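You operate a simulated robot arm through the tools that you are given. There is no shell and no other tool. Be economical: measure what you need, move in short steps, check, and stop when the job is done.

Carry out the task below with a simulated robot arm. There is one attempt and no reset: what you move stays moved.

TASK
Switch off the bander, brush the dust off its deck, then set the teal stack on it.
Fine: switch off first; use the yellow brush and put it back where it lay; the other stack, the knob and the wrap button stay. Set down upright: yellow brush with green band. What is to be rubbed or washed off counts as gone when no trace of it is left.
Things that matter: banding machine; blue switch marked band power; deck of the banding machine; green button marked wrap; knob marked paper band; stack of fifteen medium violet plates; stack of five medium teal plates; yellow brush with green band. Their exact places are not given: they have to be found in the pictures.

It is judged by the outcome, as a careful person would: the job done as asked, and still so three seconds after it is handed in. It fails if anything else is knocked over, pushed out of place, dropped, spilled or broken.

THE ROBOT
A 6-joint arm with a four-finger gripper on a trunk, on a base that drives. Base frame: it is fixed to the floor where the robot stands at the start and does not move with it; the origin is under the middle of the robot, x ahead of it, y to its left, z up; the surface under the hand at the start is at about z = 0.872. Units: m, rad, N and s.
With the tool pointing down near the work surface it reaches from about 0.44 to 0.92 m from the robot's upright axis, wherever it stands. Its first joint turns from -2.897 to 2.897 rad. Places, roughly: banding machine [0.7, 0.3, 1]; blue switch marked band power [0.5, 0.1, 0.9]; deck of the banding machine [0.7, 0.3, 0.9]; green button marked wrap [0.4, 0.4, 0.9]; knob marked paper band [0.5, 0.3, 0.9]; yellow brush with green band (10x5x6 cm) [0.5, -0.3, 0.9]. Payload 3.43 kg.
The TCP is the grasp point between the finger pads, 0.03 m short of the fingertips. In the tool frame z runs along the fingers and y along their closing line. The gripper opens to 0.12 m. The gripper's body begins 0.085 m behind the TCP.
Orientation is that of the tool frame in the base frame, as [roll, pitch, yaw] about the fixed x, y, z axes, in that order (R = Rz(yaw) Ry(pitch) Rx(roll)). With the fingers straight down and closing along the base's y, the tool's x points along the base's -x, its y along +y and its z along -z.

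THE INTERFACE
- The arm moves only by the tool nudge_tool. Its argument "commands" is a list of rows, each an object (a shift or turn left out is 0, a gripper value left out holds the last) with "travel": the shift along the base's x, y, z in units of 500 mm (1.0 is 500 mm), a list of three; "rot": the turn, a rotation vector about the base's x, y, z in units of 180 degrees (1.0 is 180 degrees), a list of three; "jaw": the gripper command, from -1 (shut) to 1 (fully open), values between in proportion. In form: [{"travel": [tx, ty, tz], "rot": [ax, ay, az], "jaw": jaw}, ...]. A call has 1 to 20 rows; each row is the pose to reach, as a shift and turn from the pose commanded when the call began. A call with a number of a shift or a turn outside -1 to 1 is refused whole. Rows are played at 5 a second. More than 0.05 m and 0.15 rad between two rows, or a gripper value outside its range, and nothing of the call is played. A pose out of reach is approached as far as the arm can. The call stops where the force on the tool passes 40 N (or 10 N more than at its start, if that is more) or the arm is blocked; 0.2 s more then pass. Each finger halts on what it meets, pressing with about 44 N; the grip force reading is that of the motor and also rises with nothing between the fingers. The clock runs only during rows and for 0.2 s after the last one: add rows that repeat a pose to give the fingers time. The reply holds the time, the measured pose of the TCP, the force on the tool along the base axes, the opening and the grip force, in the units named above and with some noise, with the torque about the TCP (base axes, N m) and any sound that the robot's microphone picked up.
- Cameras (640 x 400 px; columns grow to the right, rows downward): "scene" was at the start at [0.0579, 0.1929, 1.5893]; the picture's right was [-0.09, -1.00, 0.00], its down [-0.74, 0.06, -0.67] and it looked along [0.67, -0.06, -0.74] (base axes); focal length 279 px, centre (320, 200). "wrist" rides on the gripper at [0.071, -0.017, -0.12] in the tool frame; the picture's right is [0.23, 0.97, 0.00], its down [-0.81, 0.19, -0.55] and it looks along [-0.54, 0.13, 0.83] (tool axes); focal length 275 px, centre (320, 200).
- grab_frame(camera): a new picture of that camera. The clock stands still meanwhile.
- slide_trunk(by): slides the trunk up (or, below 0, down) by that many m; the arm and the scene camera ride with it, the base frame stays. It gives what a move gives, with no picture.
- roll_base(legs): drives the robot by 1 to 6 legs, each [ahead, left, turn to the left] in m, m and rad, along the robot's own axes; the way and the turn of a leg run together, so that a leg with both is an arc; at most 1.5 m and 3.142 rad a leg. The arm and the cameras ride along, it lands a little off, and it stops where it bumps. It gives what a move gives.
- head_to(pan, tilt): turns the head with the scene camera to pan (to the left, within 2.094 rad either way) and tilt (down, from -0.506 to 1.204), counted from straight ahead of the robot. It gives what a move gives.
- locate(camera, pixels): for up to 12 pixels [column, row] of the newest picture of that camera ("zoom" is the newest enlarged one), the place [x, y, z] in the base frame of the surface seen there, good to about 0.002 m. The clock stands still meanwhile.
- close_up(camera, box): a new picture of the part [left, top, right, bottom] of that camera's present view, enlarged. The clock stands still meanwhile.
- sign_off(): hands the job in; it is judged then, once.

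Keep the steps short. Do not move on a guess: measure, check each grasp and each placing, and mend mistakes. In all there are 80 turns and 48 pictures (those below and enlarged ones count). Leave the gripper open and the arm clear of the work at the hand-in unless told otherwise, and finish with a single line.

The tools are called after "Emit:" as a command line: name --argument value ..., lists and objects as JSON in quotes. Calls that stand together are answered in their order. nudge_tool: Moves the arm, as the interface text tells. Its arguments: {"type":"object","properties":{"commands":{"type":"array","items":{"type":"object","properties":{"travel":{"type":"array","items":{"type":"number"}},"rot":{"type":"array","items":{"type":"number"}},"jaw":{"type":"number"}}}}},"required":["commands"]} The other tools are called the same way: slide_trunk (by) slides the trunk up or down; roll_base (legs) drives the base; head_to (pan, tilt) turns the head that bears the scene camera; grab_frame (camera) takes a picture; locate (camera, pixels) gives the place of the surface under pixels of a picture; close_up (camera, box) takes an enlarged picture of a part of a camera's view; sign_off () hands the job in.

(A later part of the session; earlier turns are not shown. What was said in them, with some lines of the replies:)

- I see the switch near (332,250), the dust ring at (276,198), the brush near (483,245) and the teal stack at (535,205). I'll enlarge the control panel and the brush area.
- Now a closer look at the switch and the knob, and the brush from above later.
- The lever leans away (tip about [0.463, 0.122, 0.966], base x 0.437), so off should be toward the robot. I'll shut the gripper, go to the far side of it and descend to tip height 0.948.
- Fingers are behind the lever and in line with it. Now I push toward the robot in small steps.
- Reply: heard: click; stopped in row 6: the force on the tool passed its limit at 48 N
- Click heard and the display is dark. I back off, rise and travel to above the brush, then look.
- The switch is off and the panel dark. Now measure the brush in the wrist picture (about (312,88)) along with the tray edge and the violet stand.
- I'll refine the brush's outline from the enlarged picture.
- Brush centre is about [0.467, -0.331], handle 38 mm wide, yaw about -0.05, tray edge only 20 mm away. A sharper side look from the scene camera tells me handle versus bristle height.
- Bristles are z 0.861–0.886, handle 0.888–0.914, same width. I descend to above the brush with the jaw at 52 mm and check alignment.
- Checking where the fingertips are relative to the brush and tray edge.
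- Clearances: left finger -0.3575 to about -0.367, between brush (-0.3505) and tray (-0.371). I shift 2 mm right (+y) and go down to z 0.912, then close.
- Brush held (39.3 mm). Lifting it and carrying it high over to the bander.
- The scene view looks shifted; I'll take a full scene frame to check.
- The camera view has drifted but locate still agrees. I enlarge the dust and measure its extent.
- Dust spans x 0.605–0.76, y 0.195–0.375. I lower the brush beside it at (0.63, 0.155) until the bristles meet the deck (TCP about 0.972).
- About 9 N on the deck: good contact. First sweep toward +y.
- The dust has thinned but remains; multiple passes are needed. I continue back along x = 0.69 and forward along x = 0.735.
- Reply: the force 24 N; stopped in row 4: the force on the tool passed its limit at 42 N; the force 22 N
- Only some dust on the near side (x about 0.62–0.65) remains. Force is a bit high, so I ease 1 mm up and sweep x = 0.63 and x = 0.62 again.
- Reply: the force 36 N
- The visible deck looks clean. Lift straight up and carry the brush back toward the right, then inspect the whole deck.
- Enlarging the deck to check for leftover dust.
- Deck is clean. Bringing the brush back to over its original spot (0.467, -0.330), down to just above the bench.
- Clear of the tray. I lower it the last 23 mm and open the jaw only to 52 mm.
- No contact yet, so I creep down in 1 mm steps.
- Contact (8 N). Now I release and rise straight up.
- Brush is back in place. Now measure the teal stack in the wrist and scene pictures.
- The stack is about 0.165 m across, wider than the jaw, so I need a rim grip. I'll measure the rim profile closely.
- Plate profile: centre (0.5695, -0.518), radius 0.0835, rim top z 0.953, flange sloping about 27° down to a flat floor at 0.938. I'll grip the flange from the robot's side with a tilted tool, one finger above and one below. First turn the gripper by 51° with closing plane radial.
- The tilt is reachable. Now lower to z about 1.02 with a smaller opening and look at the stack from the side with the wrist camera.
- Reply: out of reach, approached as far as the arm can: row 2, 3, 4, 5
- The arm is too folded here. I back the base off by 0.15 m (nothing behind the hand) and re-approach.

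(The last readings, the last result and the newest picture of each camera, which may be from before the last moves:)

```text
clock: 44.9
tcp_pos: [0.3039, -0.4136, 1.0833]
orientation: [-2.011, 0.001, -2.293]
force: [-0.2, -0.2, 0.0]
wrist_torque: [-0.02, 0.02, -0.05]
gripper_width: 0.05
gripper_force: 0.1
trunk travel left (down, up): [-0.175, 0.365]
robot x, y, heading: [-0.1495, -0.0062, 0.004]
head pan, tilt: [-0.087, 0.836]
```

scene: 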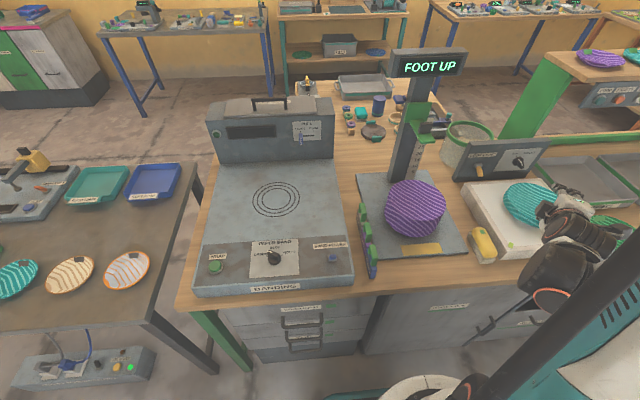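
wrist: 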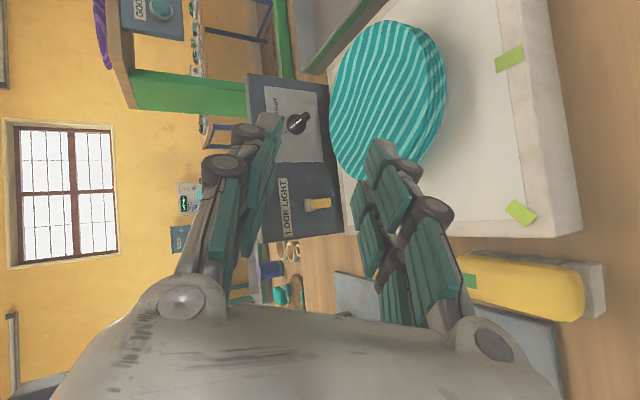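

Now move to (0.43, -0.395, 1.00) in front of the stack.

Emit:
nudge_tool --commands '[{"travel": [0.08, 0.01, -0.02]}, {"travel": [0.16, 0.025, -0.04]}, {"travel": [0.24, 0.037, -0.08]}, {"travel": [0.252, 0.037, -0.13]}, {"travel": [0.252, 0.037, -0.167]}, {"travel": [0.252, 0.037, -0.167]}]'

Emit:
grab_frame --camera "wrist"

```text
clock: 46.3
tcp_pos: [0.4403, -0.4021, 1.0149]
orientation: [-2.012, 0.001, -2.292]
force: [-0.3, -0.2, 0.0]
wrist_torque: [0.0, -0.04, 0.01]
gripper_width: 0.0502
gripper_force: 0.1
out of reach, approached as far as the arm can: row 4, 5, 6
trunk travel left (down, up): [-0.175, 0.365]
robot x, y, heading: [-0.1493, -0.0029, 0.005]
head pan, tilt: [-0.087, 0.836]
```

```text
16 pictures are left
```

wrist: 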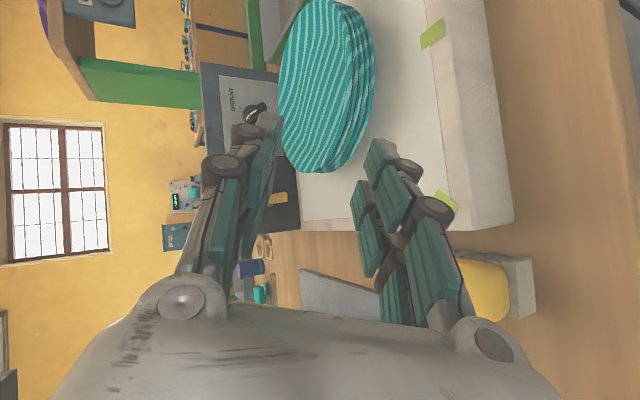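

Still short downward, so I raise the tool 80 mm and lower the trunk 120 mm to shift the workspace down.

Emit:
nudge_tool --commands '[{"travel": [-0.01, 0.01, 0.08]}, {"travel": [-0.02, 0.014, 0.16]}, {"travel": [-0.02, 0.014, 0.16]}]'

Emit:
slide_trunk --by -0.12

Emit:
grab_frame --camera "wrist"

```text
clock: 47.1
tcp_pos: [0.4277, -0.3936, 1.0938]
orientation: [-2.011, 0.002, -2.291]
force: [0.2, 0.7, 0.8]
wrist_torque: [0.01, -0.03, -0.01]
gripper_width: 0.0497
gripper_force: 0.1
trunk travel left (down, up): [-0.175, 0.365]
robot x, y, heading: [-0.1505, 0.0016, 0.002]
head pan, tilt: [-0.087, 0.836]
```

```text
clock: 48.6
tcp_pos: [0.4282, -0.3951, 0.9742]
orientation: [-2.012, 0.002, -2.291]
force: [-0.3, -0.1, 0.3]
wrist_torque: [0.02, -0.01, -0.02]
gripper_width: 0.0499
gripper_force: 0.0
trunk travel left (down, up): [-0.055, 0.485]
robot x, y, heading: [-0.1531, 0.0038, 0.004]
head pan, tilt: [-0.087, 0.836]
```

```text
15 pictures are left
```

wrist: 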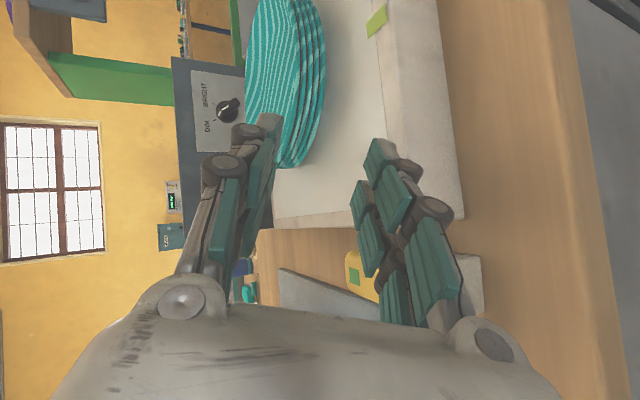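

Good side view. I enlarge the stack edge (250–340, 0–180) to measure the lowest rim and underside.

Emit:
close_up --camera "wrist" --box '[230, 0, 390, 180]'

Emit:
locate --camera "zoom" --pixels '[[265, 200], [285, 200], [300, 200], [310, 200], [320, 200], [328, 200], [336, 200], [345, 200], [355, 200], [275, 330], [290, 330], [270, 350]]'

```text
2.22 times, centred on (310, 90) of wrist
```

zoom: 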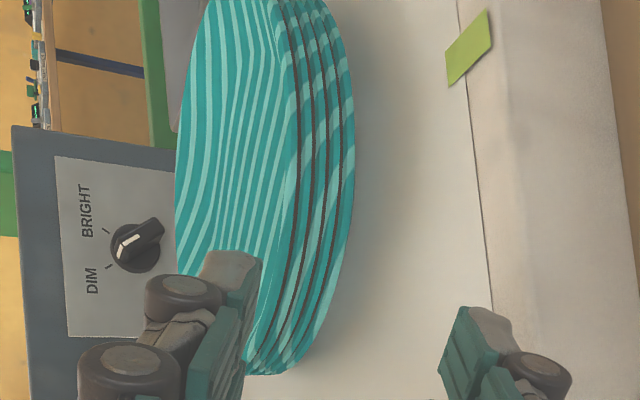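

```text
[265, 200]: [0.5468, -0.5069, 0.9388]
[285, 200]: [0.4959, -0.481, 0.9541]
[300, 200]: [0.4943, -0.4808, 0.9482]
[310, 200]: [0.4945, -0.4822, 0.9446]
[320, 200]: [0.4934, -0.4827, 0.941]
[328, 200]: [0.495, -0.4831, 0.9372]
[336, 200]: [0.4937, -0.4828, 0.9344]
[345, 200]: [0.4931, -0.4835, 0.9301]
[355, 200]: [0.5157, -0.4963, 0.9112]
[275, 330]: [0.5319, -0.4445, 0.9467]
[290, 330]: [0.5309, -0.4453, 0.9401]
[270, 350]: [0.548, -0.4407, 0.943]
```

Rims span z 0.928–0.954; lowest rim leaves 17 mm over the tray. I set the jaw to 32 mm and go to the pre-grasp 60 mm back along the tool axis, then look.

Emit:
nudge_tool --commands '[{"travel": [0.03, -0.024, 0], "jaw": -0.473}, {"travel": [0.063, -0.048, 0]}, {"travel": [0.063, -0.048, 0]}, {"travel": [0.063, -0.048, 0]}]'

Emit:
nudge_tool --commands '[{"travel": [0.02, -0.018, -0.013]}, {"travel": [0.035, -0.032, -0.022]}, {"travel": [0.035, -0.032, -0.022]}]'

Emit:
close_up --camera "wrist" --box '[200, 40, 440, 240]'

```text
clock: 49.6
tcp_pos: [0.4597, -0.419, 0.9748]
orientation: [-2.011, 0.001, -2.291]
force: [0.0, -0.7, 0.0]
wrist_torque: [-0.01, 0.02, -0.01]
gripper_width: 0.0321
gripper_force: 0.0
trunk travel left (down, up): [-0.055, 0.485]
robot x, y, heading: [-0.1522, 0.0012, 0.003]
head pan, tilt: [-0.087, 0.836]
```

```text
clock: 50.4
tcp_pos: [0.4781, -0.4343, 0.9638]
orientation: [-2.01, 0.002, -2.291]
force: [0.5, -0.2, -0.6]
wrist_torque: [0.02, 0.04, 0.0]
gripper_width: 0.0317
gripper_force: 0.0
trunk travel left (down, up): [-0.055, 0.485]
robot x, y, heading: [-0.1501, 0.001, 0.006]
head pan, tilt: [-0.087, 0.836]
```

```text
2.00 times, centred on (320, 140) of wrist
```

zoom: 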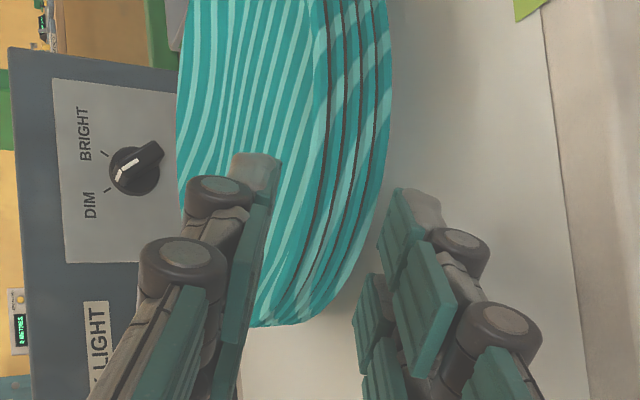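

The jaw straddles the rim pile correctly. Advance the remaining 34 mm along the tool axis in small steps.

Emit:
nudge_tool --commands '[{"travel": [0.012, -0.012, -0.009]}, {"travel": [0.024, -0.023, -0.017]}, {"travel": [0.034, -0.033, -0.024]}, {"travel": [0.043, -0.042, -0.03]}, {"travel": [0.043, -0.042, -0.03]}]'

Emit:
close_up --camera "wrist" --box '[200, 40, 440, 240]'

Emit:
locate --camera "zoom" --pixels '[[265, 170], [255, 158], [270, 200], [420, 200], [400, 195], [385, 215], [440, 215], [340, 150], [360, 150], [380, 150]]'

```text
clock: 51.6
tcp_pos: [0.4996, -0.4562, 0.948]
orientation: [-2.012, 0.001, -2.293]
force: [0.4, -0.2, -0.6]
wrist_torque: [-0.02, 0.0, 0.02]
gripper_width: 0.0318
gripper_force: 0.1
trunk travel left (down, up): [-0.055, 0.485]
robot x, y, heading: [-0.1492, 0.001, 0.006]
head pan, tilt: [-0.087, 0.836]
```

```text
2.00 times, centred on (320, 140) of wrist
```

zoom: 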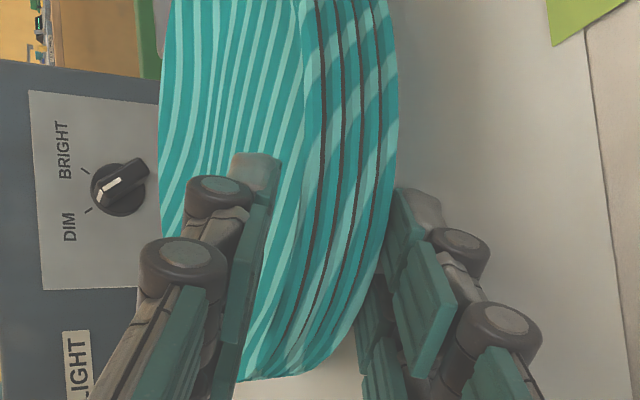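

```text
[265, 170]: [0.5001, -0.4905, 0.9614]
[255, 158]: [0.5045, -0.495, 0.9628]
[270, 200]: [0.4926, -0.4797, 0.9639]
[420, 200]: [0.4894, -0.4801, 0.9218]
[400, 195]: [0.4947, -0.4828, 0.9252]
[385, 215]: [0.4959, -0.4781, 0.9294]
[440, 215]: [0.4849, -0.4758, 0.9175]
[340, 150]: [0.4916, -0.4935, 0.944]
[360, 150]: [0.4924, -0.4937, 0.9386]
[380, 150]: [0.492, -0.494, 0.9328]
```

No contact and the fingers are above and below the rim pile. Now close.

Emit:
nudge_tool --commands '[{"travel": [0, 0, 0], "jaw": -0.58}, {"travel": [0, 0, 0], "jaw": -0.7}, {"travel": [0, 0, 0], "jaw": -0.9}, {"travel": [0, 0, 0], "jaw": -0.9}]'

Emit:
close_up --camera "wrist" --box '[200, 40, 440, 240]'

```text
clock: 52.6
tcp_pos: [0.4998, -0.4563, 0.9473]
orientation: [-2.011, 0.002, -2.292]
force: [-0.3, 0.2, -0.7]
wrist_torque: [0.05, 0.05, -0.03]
gripper_width: 0.0226
gripper_force: 44.3
trunk travel left (down, up): [-0.055, 0.485]
robot x, y, heading: [-0.1485, 0.0022, 0.007]
head pan, tilt: [-0.087, 0.836]
```

```text
2.00 times, centred on (320, 140) of wrist
```

zoom: 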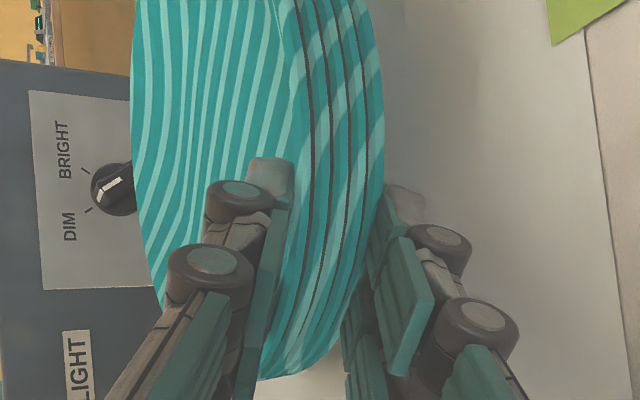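

Held at 22.6 mm; the stack moves as one piece. Test lift by 15 mm.

Emit:
nudge_tool --commands '[{"travel": [0, 0, 0.01]}, {"travel": [0, 0, 0.02]}, {"travel": [0, 0, 0.03]}, {"travel": [0, 0, 0.03]}, {"travel": [0, 0, 0.03]}]'

Emit:
grab_frame --camera "wrist"

Emit:
locate --camera "wrist" --pixels '[[300, 130], [280, 60], [270, 40], [290, 90], [380, 60], [310, 20], [290, 20], [275, 20]]'

```text
clock: 53.8
tcp_pos: [0.4998, -0.4556, 0.9626]
orientation: [-2.012, 0.001, -2.291]
force: [0.2, -0.9, -0.7]
wrist_torque: [0.05, 0.05, -0.02]
gripper_width: 0.0226
gripper_force: 44.6
trunk travel left (down, up): [-0.055, 0.485]
robot x, y, heading: [-0.1472, -0.0003, 0.003]
head pan, tilt: [-0.087, 0.836]
```

```text
10 pictures are left
```

wrist: 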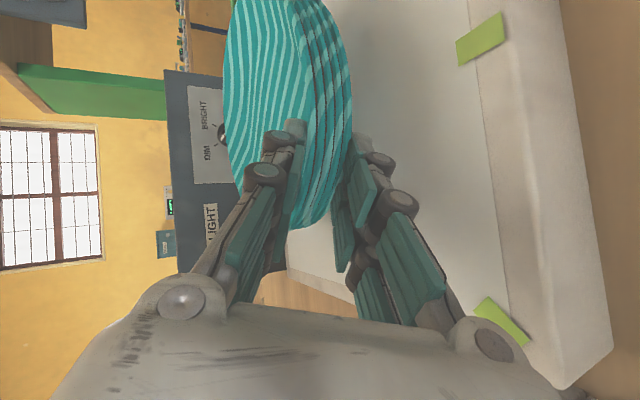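

```text
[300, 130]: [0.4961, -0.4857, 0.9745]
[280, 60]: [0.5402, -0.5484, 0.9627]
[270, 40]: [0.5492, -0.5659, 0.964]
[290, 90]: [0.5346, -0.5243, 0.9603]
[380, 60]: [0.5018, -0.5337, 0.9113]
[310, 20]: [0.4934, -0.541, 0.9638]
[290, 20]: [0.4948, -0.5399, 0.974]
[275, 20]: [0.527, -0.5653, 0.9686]
```

The stack is clear, light (under 1 N) and firmly held, tilted about 5° far-side-up. I level it, raise it and pull it back toward the robot for the carry.

Emit:
nudge_tool --commands '[{"travel": [0, 0, 0.07], "rot": [0.01, 0.011, 0]}, {"travel": [0, 0, 0.15], "rot": [0.02, 0.0223, 0]}, {"travel": [-0.02, 0.02, 0.23], "rot": [0.02, 0.0223, 0]}, {"travel": [-0.06, 0.05, 0.3], "rot": [0.02, 0.0223, 0]}, {"travel": [-0.11, 0.09, 0.36], "rot": [0.02, 0.0223, 0]}, {"travel": [-0.15, 0.13, 0.42], "rot": [0.02, 0.0223, 0]}, {"travel": [-0.18, 0.16, 0.475], "rot": [0.02, 0.0223, 0]}, {"travel": [-0.18, 0.16, 0.475], "rot": [0.02, 0.0223, 0]}]'

```text
clock: 55.6
tcp_pos: [0.4288, -0.3887, 1.1999]
orientation: [-2.106, 0.0, -2.292]
force: [0.2, -1.0, -0.5]
wrist_torque: [0.05, 0.08, 0.0]
gripper_width: 0.0221
gripper_force: 43.7
trunk travel left (down, up): [-0.055, 0.485]
robot x, y, heading: [-0.15, 0.001, 0.005]
head pan, tilt: [-0.087, 0.836]
```

Now carry across at z 1.2 in front of the post while turning the tool 71° toward the bander.

Emit:
nudge_tool --commands '[{"travel": [-0.01, 0.05, 0], "rot": [0, 0, 0.022]}, {"travel": [-0.02, 0.1, 0], "rot": [0, 0, 0.044]}, {"travel": [-0.03, 0.15, 0], "rot": [0, 0, 0.066]}, {"travel": [-0.04, 0.2, 0], "rot": [0, 0, 0.088]}, {"travel": [-0.05, 0.25, 0], "rot": [0, 0, 0.11]}, {"travel": [-0.06, 0.3, 0], "rot": [0, 0, 0.132]}, {"travel": [-0.06, 0.35, 0], "rot": [0, 0, 0.154]}, {"travel": [-0.06, 0.4, 0], "rot": [0, 0, 0.176]}, {"travel": [-0.06, 0.45, 0], "rot": [0, 0, 0.198]}, {"travel": [-0.06, 0.5, 0], "rot": [0, 0, 0.22]}, {"travel": [-0.06, 0.55, 0], "rot": [0, 0, 0.242]}, {"travel": [-0.06, 0.6, 0], "rot": [0, 0, 0.264]}, {"travel": [-0.06, 0.65, 0], "rot": [0, 0, 0.286]}, {"travel": [-0.06, 0.7, 0], "rot": [0, 0, 0.308]}, {"travel": [-0.06, 0.75, 0], "rot": [0, 0, 0.33]}, {"travel": [-0.06, 0.8, 0], "rot": [0, 0, 0.352]}, {"travel": [-0.06, 0.86, 0], "rot": [0, 0, 0.374]}, {"travel": [-0.06, 0.93, 0], "rot": [0, 0, 0.396]}, {"travel": [-0.06, 0.93, 0], "rot": [0, 0, 0.396]}]'

Emit:
grab_frame --camera "wrist"

Emit:
locate --camera "wrist" --pixels '[[270, 60], [250, 60], [285, 90], [260, 30], [300, 150], [330, 60], [350, 100], [320, 200], [430, 100], [420, 180]]'

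```text
clock: 56.3
tcp_pos: [0.4573, -0.3544, 1.2034]
orientation: [-2.106, 0.002, -2.133]
force: [-0.7, -1.1, -1.6]
wrist_torque: [0.06, 0.1, 0.01]
gripper_width: 0.022
gripper_force: 44.3
trunk travel left (down, up): [-0.055, 0.485]
robot x, y, heading: [-0.1518, 0.0023, 0.002]
head pan, tilt: [-0.087, 0.836]
stopped in row 3: the arm was blocked; the commanded pose is now the measured one
```

```text
9 pictures are left
```

wrist: 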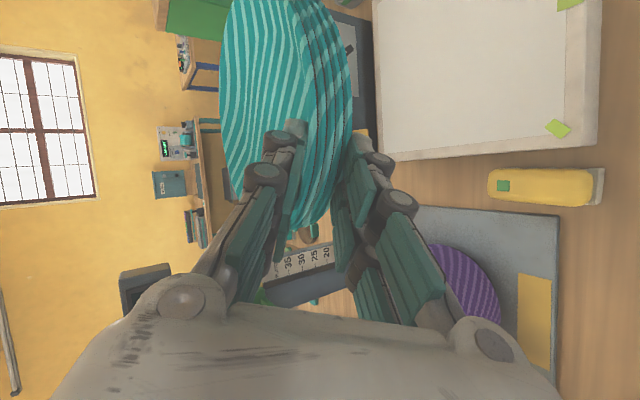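

```text
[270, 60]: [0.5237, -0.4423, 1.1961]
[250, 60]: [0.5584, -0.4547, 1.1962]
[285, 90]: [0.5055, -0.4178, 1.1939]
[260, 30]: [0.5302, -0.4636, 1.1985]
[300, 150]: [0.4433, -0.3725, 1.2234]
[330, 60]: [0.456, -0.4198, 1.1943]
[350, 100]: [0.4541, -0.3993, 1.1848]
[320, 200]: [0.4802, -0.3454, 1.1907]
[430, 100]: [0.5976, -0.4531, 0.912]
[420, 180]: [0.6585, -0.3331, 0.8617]
```

The arm is too folded to swing there. Stack remains held. Instead I'll back the base by 0.3 m and turn it 55° left, keeping the arm as it is.

Emit:
roll_base --legs '[[-0.3, 0, 0], [0, 0, 0.48], [0, 0, 0.48]]'

```text
clock: 61.0
tcp_pos: [0.1871, 0.2954, 1.2037]
orientation: [-2.106, 0.001, -1.169]
force: [0.6, 0.7, -1.0]
wrist_torque: [-0.05, 0.09, -0.01]
gripper_width: 0.0218
gripper_force: 44.5
trunk travel left (down, up): [-0.055, 0.485]
robot x, y, heading: [-0.4469, 0.001, 0.973]
head pan, tilt: [-0.087, 0.836]
```

Stack still held. Now I drive the base diagonally to bring the stack over the bander.

Emit:
roll_base --legs '[[0.142, -0.263, 0]]'

Emit:
head_to --pan -0.5 --tilt 0.75

Emit:
grab_frame --camera "scene"

```text
clock: 63.1
tcp_pos: [0.4828, 0.262, 1.2036]
orientation: [-2.105, 0.003, -1.17]
force: [-0.1, 0.0, -0.8]
wrist_torque: [-0.05, 0.07, -0.02]
gripper_width: 0.022
gripper_force: 44.7
trunk travel left (down, up): [-0.055, 0.485]
robot x, y, heading: [-0.1534, -0.0331, 0.969]
head pan, tilt: [-0.087, 0.836]
```

```text
clock: 64.0
tcp_pos: [0.4843, 0.2617, 1.2036]
orientation: [-2.106, 0.002, -1.169]
force: [-1.1, -0.3, -1.8]
wrist_torque: [-0.04, 0.07, -0.01]
gripper_width: 0.0216
gripper_force: 44.2
trunk travel left (down, up): [-0.055, 0.485]
robot x, y, heading: [-0.1494, -0.0353, 0.97]
head pan, tilt: [-0.499, 0.75]
```

```text
8 pictures are left
```

scene: 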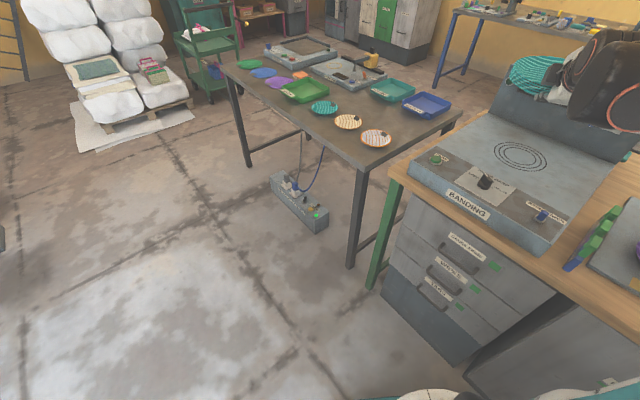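

I move out over the ring centre and down to about 30 mm above the deck.

Emit:
nudge_tool --commands '[{"travel": [0.07, -0.012, -0.03]}, {"travel": [0.14, -0.024, -0.07]}, {"travel": [0.2, -0.035, -0.13]}, {"travel": [0.216, -0.037, -0.2]}, {"travel": [0.216, -0.037, -0.27]}, {"travel": [0.216, -0.037, -0.34]}, {"travel": [0.216, -0.037, -0.4]}, {"travel": [0.216, -0.037, -0.427]}, {"travel": [0.216, -0.037, -0.427]}]'

Emit:
grab_frame --camera "wrist"

Emit:
locate --camera "wrist" --pixels '[[270, 60], [250, 60], [280, 90], [260, 20], [300, 60], [345, 60], [345, 130], [400, 100], [240, 20], [320, 190], [240, 150], [300, 20]]'

```text
clock: 66.0
tcp_pos: [0.5915, 0.2441, 0.9888]
orientation: [-2.104, 0.0, -1.17]
force: [0.2, -0.5, -0.6]
wrist_torque: [-0.05, 0.14, 0.01]
gripper_width: 0.0218
gripper_force: 43.9
trunk travel left (down, up): [-0.055, 0.485]
robot x, y, heading: [-0.1534, -0.0399, 0.967]
head pan, tilt: [-0.499, 0.75]
```

```text
7 pictures are left
```

wrist: 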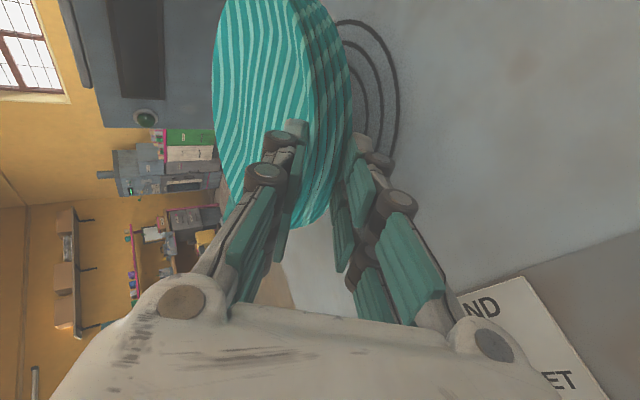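

```text
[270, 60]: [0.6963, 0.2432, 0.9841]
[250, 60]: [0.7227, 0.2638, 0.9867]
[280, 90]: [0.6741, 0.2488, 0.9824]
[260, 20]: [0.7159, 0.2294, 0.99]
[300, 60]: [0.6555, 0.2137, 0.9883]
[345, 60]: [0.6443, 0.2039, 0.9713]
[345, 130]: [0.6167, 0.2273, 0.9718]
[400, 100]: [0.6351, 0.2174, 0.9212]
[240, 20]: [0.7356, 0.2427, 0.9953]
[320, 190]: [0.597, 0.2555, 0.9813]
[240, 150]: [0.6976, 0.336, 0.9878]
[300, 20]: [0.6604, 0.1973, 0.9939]
```

Stack still tilts about 4.5° far-side-up. I take out 3° and go down to about 7 mm above contact.

Emit:
nudge_tool --commands '[{"travel": [0, 0, -0.01], "rot": [-0.0033, 0.0077, 0]}, {"travel": [0, 0, -0.025], "rot": [-0.0065, 0.0154, 0]}, {"travel": [0, 0, -0.045], "rot": [-0.0065, 0.0154, 0]}, {"travel": [0, 0, -0.045], "rot": [-0.0065, 0.0154, 0]}]'

Emit:
nudge_tool --commands '[{"travel": [0, 0, -0.004]}, {"travel": [0, 0, -0.007]}, {"travel": [0, 0, -0.009]}, {"travel": [0, 0, -0.011]}, {"travel": [0, 0, -0.013]}, {"travel": [0, 0, -0.013]}]'

Emit:
close_up --camera "wrist" --box '[190, 0, 450, 220]'

Emit:
locate --camera "zoom" --pixels '[[180, 100], [130, 130], [120, 60], [160, 180], [300, 60], [310, 100], [315, 130], [330, 60], [345, 270], [360, 280], [390, 290], [400, 100]]'

```text
clock: 67.0
tcp_pos: [0.5908, 0.2442, 0.966]
orientation: [-2.159, 0.003, -1.17]
force: [-0.1, -0.2, -0.7]
wrist_torque: [-0.05, 0.09, -0.05]
gripper_width: 0.0218
gripper_force: 44.4
trunk travel left (down, up): [-0.055, 0.485]
robot x, y, heading: [-0.1559, -0.035, 0.969]
head pan, tilt: [-0.499, 0.75]
```

```text
clock: 68.3
tcp_pos: [0.5897, 0.2449, 0.9604]
orientation: [-2.158, 0.003, -1.17]
force: [-0.1, -0.7, -0.5]
wrist_torque: [-0.05, 0.08, 0.01]
gripper_width: 0.0216
gripper_force: 43.9
trunk travel left (down, up): [-0.055, 0.485]
robot x, y, heading: [-0.1508, -0.0364, 0.966]
head pan, tilt: [-0.499, 0.75]
```

```text
1.82 times, centred on (320, 110) of wrist
```

zoom: 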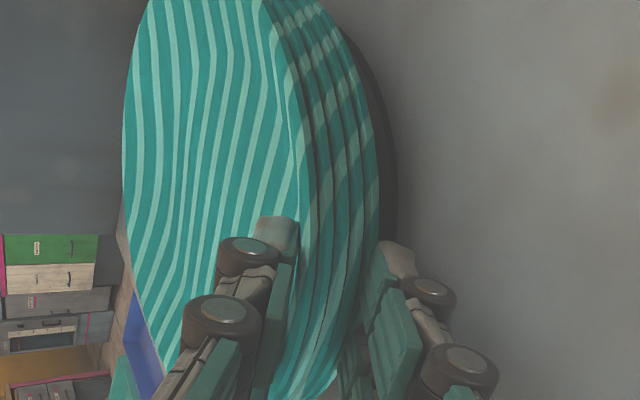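

```text
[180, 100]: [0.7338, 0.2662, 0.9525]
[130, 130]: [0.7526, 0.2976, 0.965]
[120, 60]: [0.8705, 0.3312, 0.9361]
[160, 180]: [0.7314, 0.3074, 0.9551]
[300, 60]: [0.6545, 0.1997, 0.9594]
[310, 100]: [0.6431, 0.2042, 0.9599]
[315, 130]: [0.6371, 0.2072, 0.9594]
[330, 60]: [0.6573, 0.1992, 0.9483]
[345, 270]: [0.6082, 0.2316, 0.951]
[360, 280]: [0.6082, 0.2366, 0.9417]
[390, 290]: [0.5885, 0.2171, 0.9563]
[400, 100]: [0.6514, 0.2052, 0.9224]
```

The foot is about 3 mm above the deck. Creep down 4 mm more and read the force.

Emit:
nudge_tool --commands '[{"travel": [0, 0, -0.003]}, {"travel": [0, 0, -0.005]}, {"travel": [0, 0, -0.007]}, {"travel": [0, 0, -0.007]}]'

```text
clock: 69.3
tcp_pos: [0.5903, 0.2439, 0.9594]
orientation: [-2.153, 0.003, -1.17]
force: [1.9, 3.1, 25.6]
wrist_torque: [0.9, -0.89, 0.0]
gripper_width: 0.0217
gripper_force: 43.9
trunk travel left (down, up): [-0.055, 0.485]
robot x, y, heading: [-0.1514, -0.0343, 0.969]
head pan, tilt: [-0.499, 0.75]
```

Contact at 25 N, torque consistent with the foot. I ease back 2 mm, then open slightly (about 4 mm).

Emit:
nudge_tool --commands '[{"travel": [0, 0, 0.003]}, {"travel": [0, 0, 0.003], "jaw": -0.6}, {"travel": [0, 0, 0.003], "jaw": -0.57}, {"travel": [0, 0, 0.003], "jaw": -0.57}]'

Emit:
close_up --camera "wrist" --box '[190, 0, 450, 220]'

Emit:
locate --camera "zoom" --pixels '[[180, 100], [200, 200], [160, 180], [220, 100], [300, 60], [310, 130], [400, 245], [390, 255], [270, 225], [375, 100], [365, 200], [240, 160]]'

```text
clock: 70.3
tcp_pos: [0.5913, 0.243, 0.957]
orientation: [-2.158, 0.001, -1.169]
force: [0.8, -0.6, 0.2]
wrist_torque: [-0.02, -0.01, -0.02]
gripper_width: 0.0257
gripper_force: 0.0
trunk travel left (down, up): [-0.055, 0.485]
robot x, y, heading: [-0.1508, -0.0348, 0.966]
head pan, tilt: [-0.499, 0.75]
```

```text
1.82 times, centred on (320, 110) of wrist
```

zoom: 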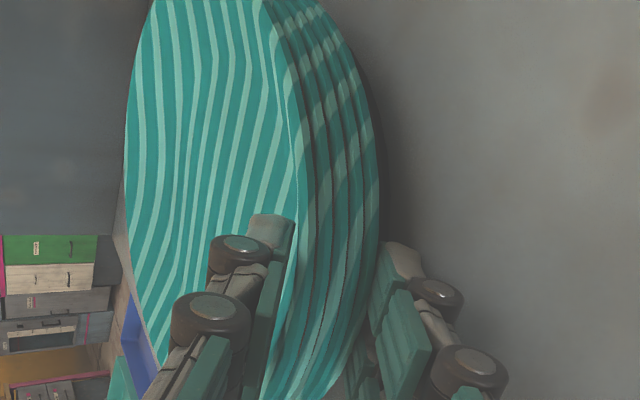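

```text
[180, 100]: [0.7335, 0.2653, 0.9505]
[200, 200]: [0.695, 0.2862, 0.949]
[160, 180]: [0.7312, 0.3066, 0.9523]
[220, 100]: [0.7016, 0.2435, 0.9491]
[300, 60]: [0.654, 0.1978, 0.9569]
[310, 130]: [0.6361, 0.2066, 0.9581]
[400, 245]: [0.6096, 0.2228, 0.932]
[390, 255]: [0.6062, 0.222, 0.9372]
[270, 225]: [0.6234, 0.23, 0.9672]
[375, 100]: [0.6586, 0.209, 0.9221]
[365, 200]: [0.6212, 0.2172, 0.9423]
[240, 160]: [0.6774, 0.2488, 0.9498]
```

Released: the plate floor reads 0.949 everywhere, level, on the deck at 0.921. I withdraw straight back along the tool axis, slowly at first.

Emit:
nudge_tool --commands '[{"travel": [-0.0115, -0.0049, 0.0083]}, {"travel": [-0.023, -0.0098, 0.0166]}, {"travel": [-0.0383, -0.0163, 0.0277]}, {"travel": [-0.0575, -0.0245, 0.0415]}, {"travel": [-0.0766, -0.0326, 0.0553]}, {"travel": [-0.1, -0.042, 0.1]}, {"travel": [-0.11, -0.045, 0.17]}, {"travel": [-0.11, -0.045, 0.25]}, {"travel": [-0.11, -0.045, 0.33]}, {"travel": [-0.11, -0.045, 0.4]}, {"travel": [-0.11, -0.045, 0.4]}]'

Emit:
roll_base --legs '[[-0.142, 0.25, 0]]'

Emit:
head_to --pan -0.9 --tilt 0.6

Emit:
nudge_tool --commands '[{"travel": [0, 0, 0], "jaw": 1}, {"travel": [0, 0, 0]}, {"travel": [0, 0, 0]}]'

Emit:
grab_frame --camera "scene"

```text
clock: 72.8
tcp_pos: [0.5351, 0.2194, 1.1596]
orientation: [-2.158, 0.0, -1.17]
force: [-0.4, -0.4, -0.2]
wrist_torque: [0.0, 0.0, 0.01]
gripper_width: 0.0259
gripper_force: 0.0
trunk travel left (down, up): [-0.055, 0.485]
robot x, y, heading: [-0.1541, -0.0343, 0.971]
head pan, tilt: [-0.499, 0.75]
```

```text
clock: 74.7
tcp_pos: [0.2466, 0.2405, 1.1587]
orientation: [-2.157, 0.002, -1.167]
force: [0.1, -0.2, 0.0]
wrist_torque: [0.0, 0.0, 0.01]
gripper_width: 0.026
gripper_force: 0.1
trunk travel left (down, up): [-0.055, 0.485]
robot x, y, heading: [-0.4405, -0.012, 0.976]
head pan, tilt: [-0.499, 0.75]
```

```text
clock: 75.6
tcp_pos: [0.2469, 0.2422, 1.1593]
orientation: [-2.158, 0.003, -1.167]
force: [0.0, -0.6, -0.1]
wrist_torque: [0.0, 0.01, -0.02]
gripper_width: 0.026
gripper_force: 0.0
trunk travel left (down, up): [-0.055, 0.485]
robot x, y, heading: [-0.4423, -0.0161, 0.968]
head pan, tilt: [-0.901, 0.6]
```

```text
clock: 76.4
tcp_pos: [0.2463, 0.2426, 1.1587]
orientation: [-2.158, 0.002, -1.169]
force: [-0.5, 0.4, -0.3]
wrist_torque: [0.0, 0.03, 0.01]
gripper_width: 0.1199
gripper_force: 0.0
trunk travel left (down, up): [-0.055, 0.485]
robot x, y, heading: [-0.4364, -0.0147, 0.972]
head pan, tilt: [-0.901, 0.6]
```

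```text
4 pictures are left
```

scene: 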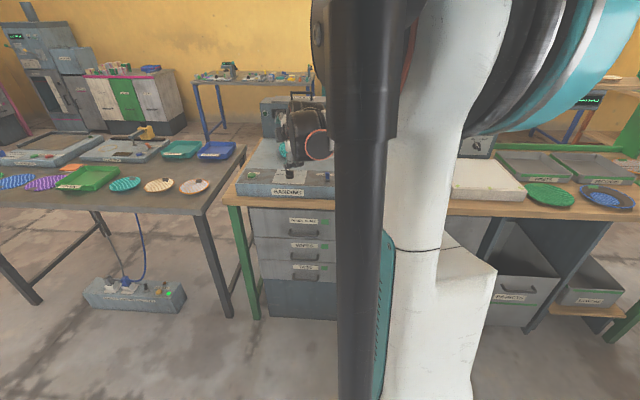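

The arm hides the bander from the head; the wrist camera looks that way, so check with it.

Emit:
grab_frame --camera "wrist"

```text
3 pictures are left
```

wrist: 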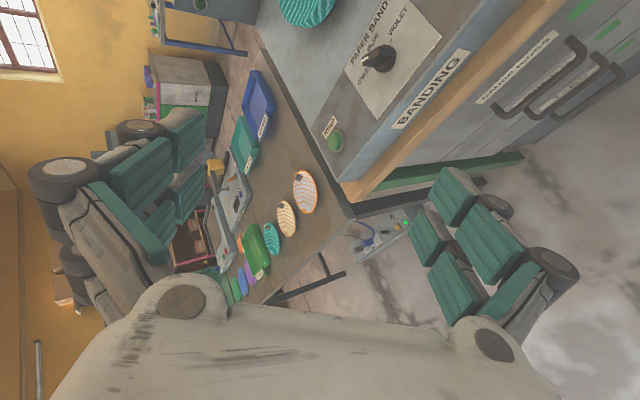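

Knob and wrap button look unchanged. I turn the base back to face the bench for a final overall view.

Emit:
roll_base --legs '[[0, 0, -0.97]]'

Emit:
head_to --pan 0.0 --tilt 0.55

Emit:
close_up --camera "scene" --box '[160, 100, 480, 300]'

```text
clock: 79.3
tcp_pos: [0.15, -0.4477, 1.1592]
orientation: [-2.158, 0.002, -2.157]
force: [0.5, 0.7, -0.1]
wrist_torque: [-0.03, 0.01, 0.01]
gripper_width: 0.1201
gripper_force: 0.1
trunk travel left (down, up): [-0.055, 0.485]
robot x, y, heading: [-0.4441, -0.0101, -0.019]
head pan, tilt: [-0.901, 0.6]
```

```text
clock: 80.5
tcp_pos: [0.1505, -0.4481, 1.1591]
orientation: [-2.157, 0.001, -2.157]
force: [-0.8, -0.6, -0.6]
wrist_torque: [0.02, -0.01, 0.02]
gripper_width: 0.1199
gripper_force: 0.0
trunk travel left (down, up): [-0.055, 0.485]
robot x, y, heading: [-0.4399, -0.0139, -0.018]
head pan, tilt: [0.0, 0.55]
```

```text
2.00 times, centred on (320, 200) of scene
```

zoom: 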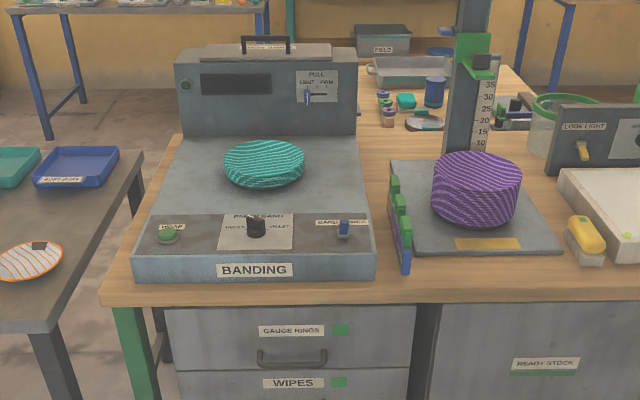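

Everything checks out in this view: the display is dark, the teal stack stands level on the rings, the brush is in its place, and the violet stack, knob and wrap button are unchanged. Handing in.

Emit:
sign_off

```text
The job is handed in.
```

The bander is switched off, its deck is brushed clean, the yellow brush is back where it lay, and the teal stack stands level on the deck.
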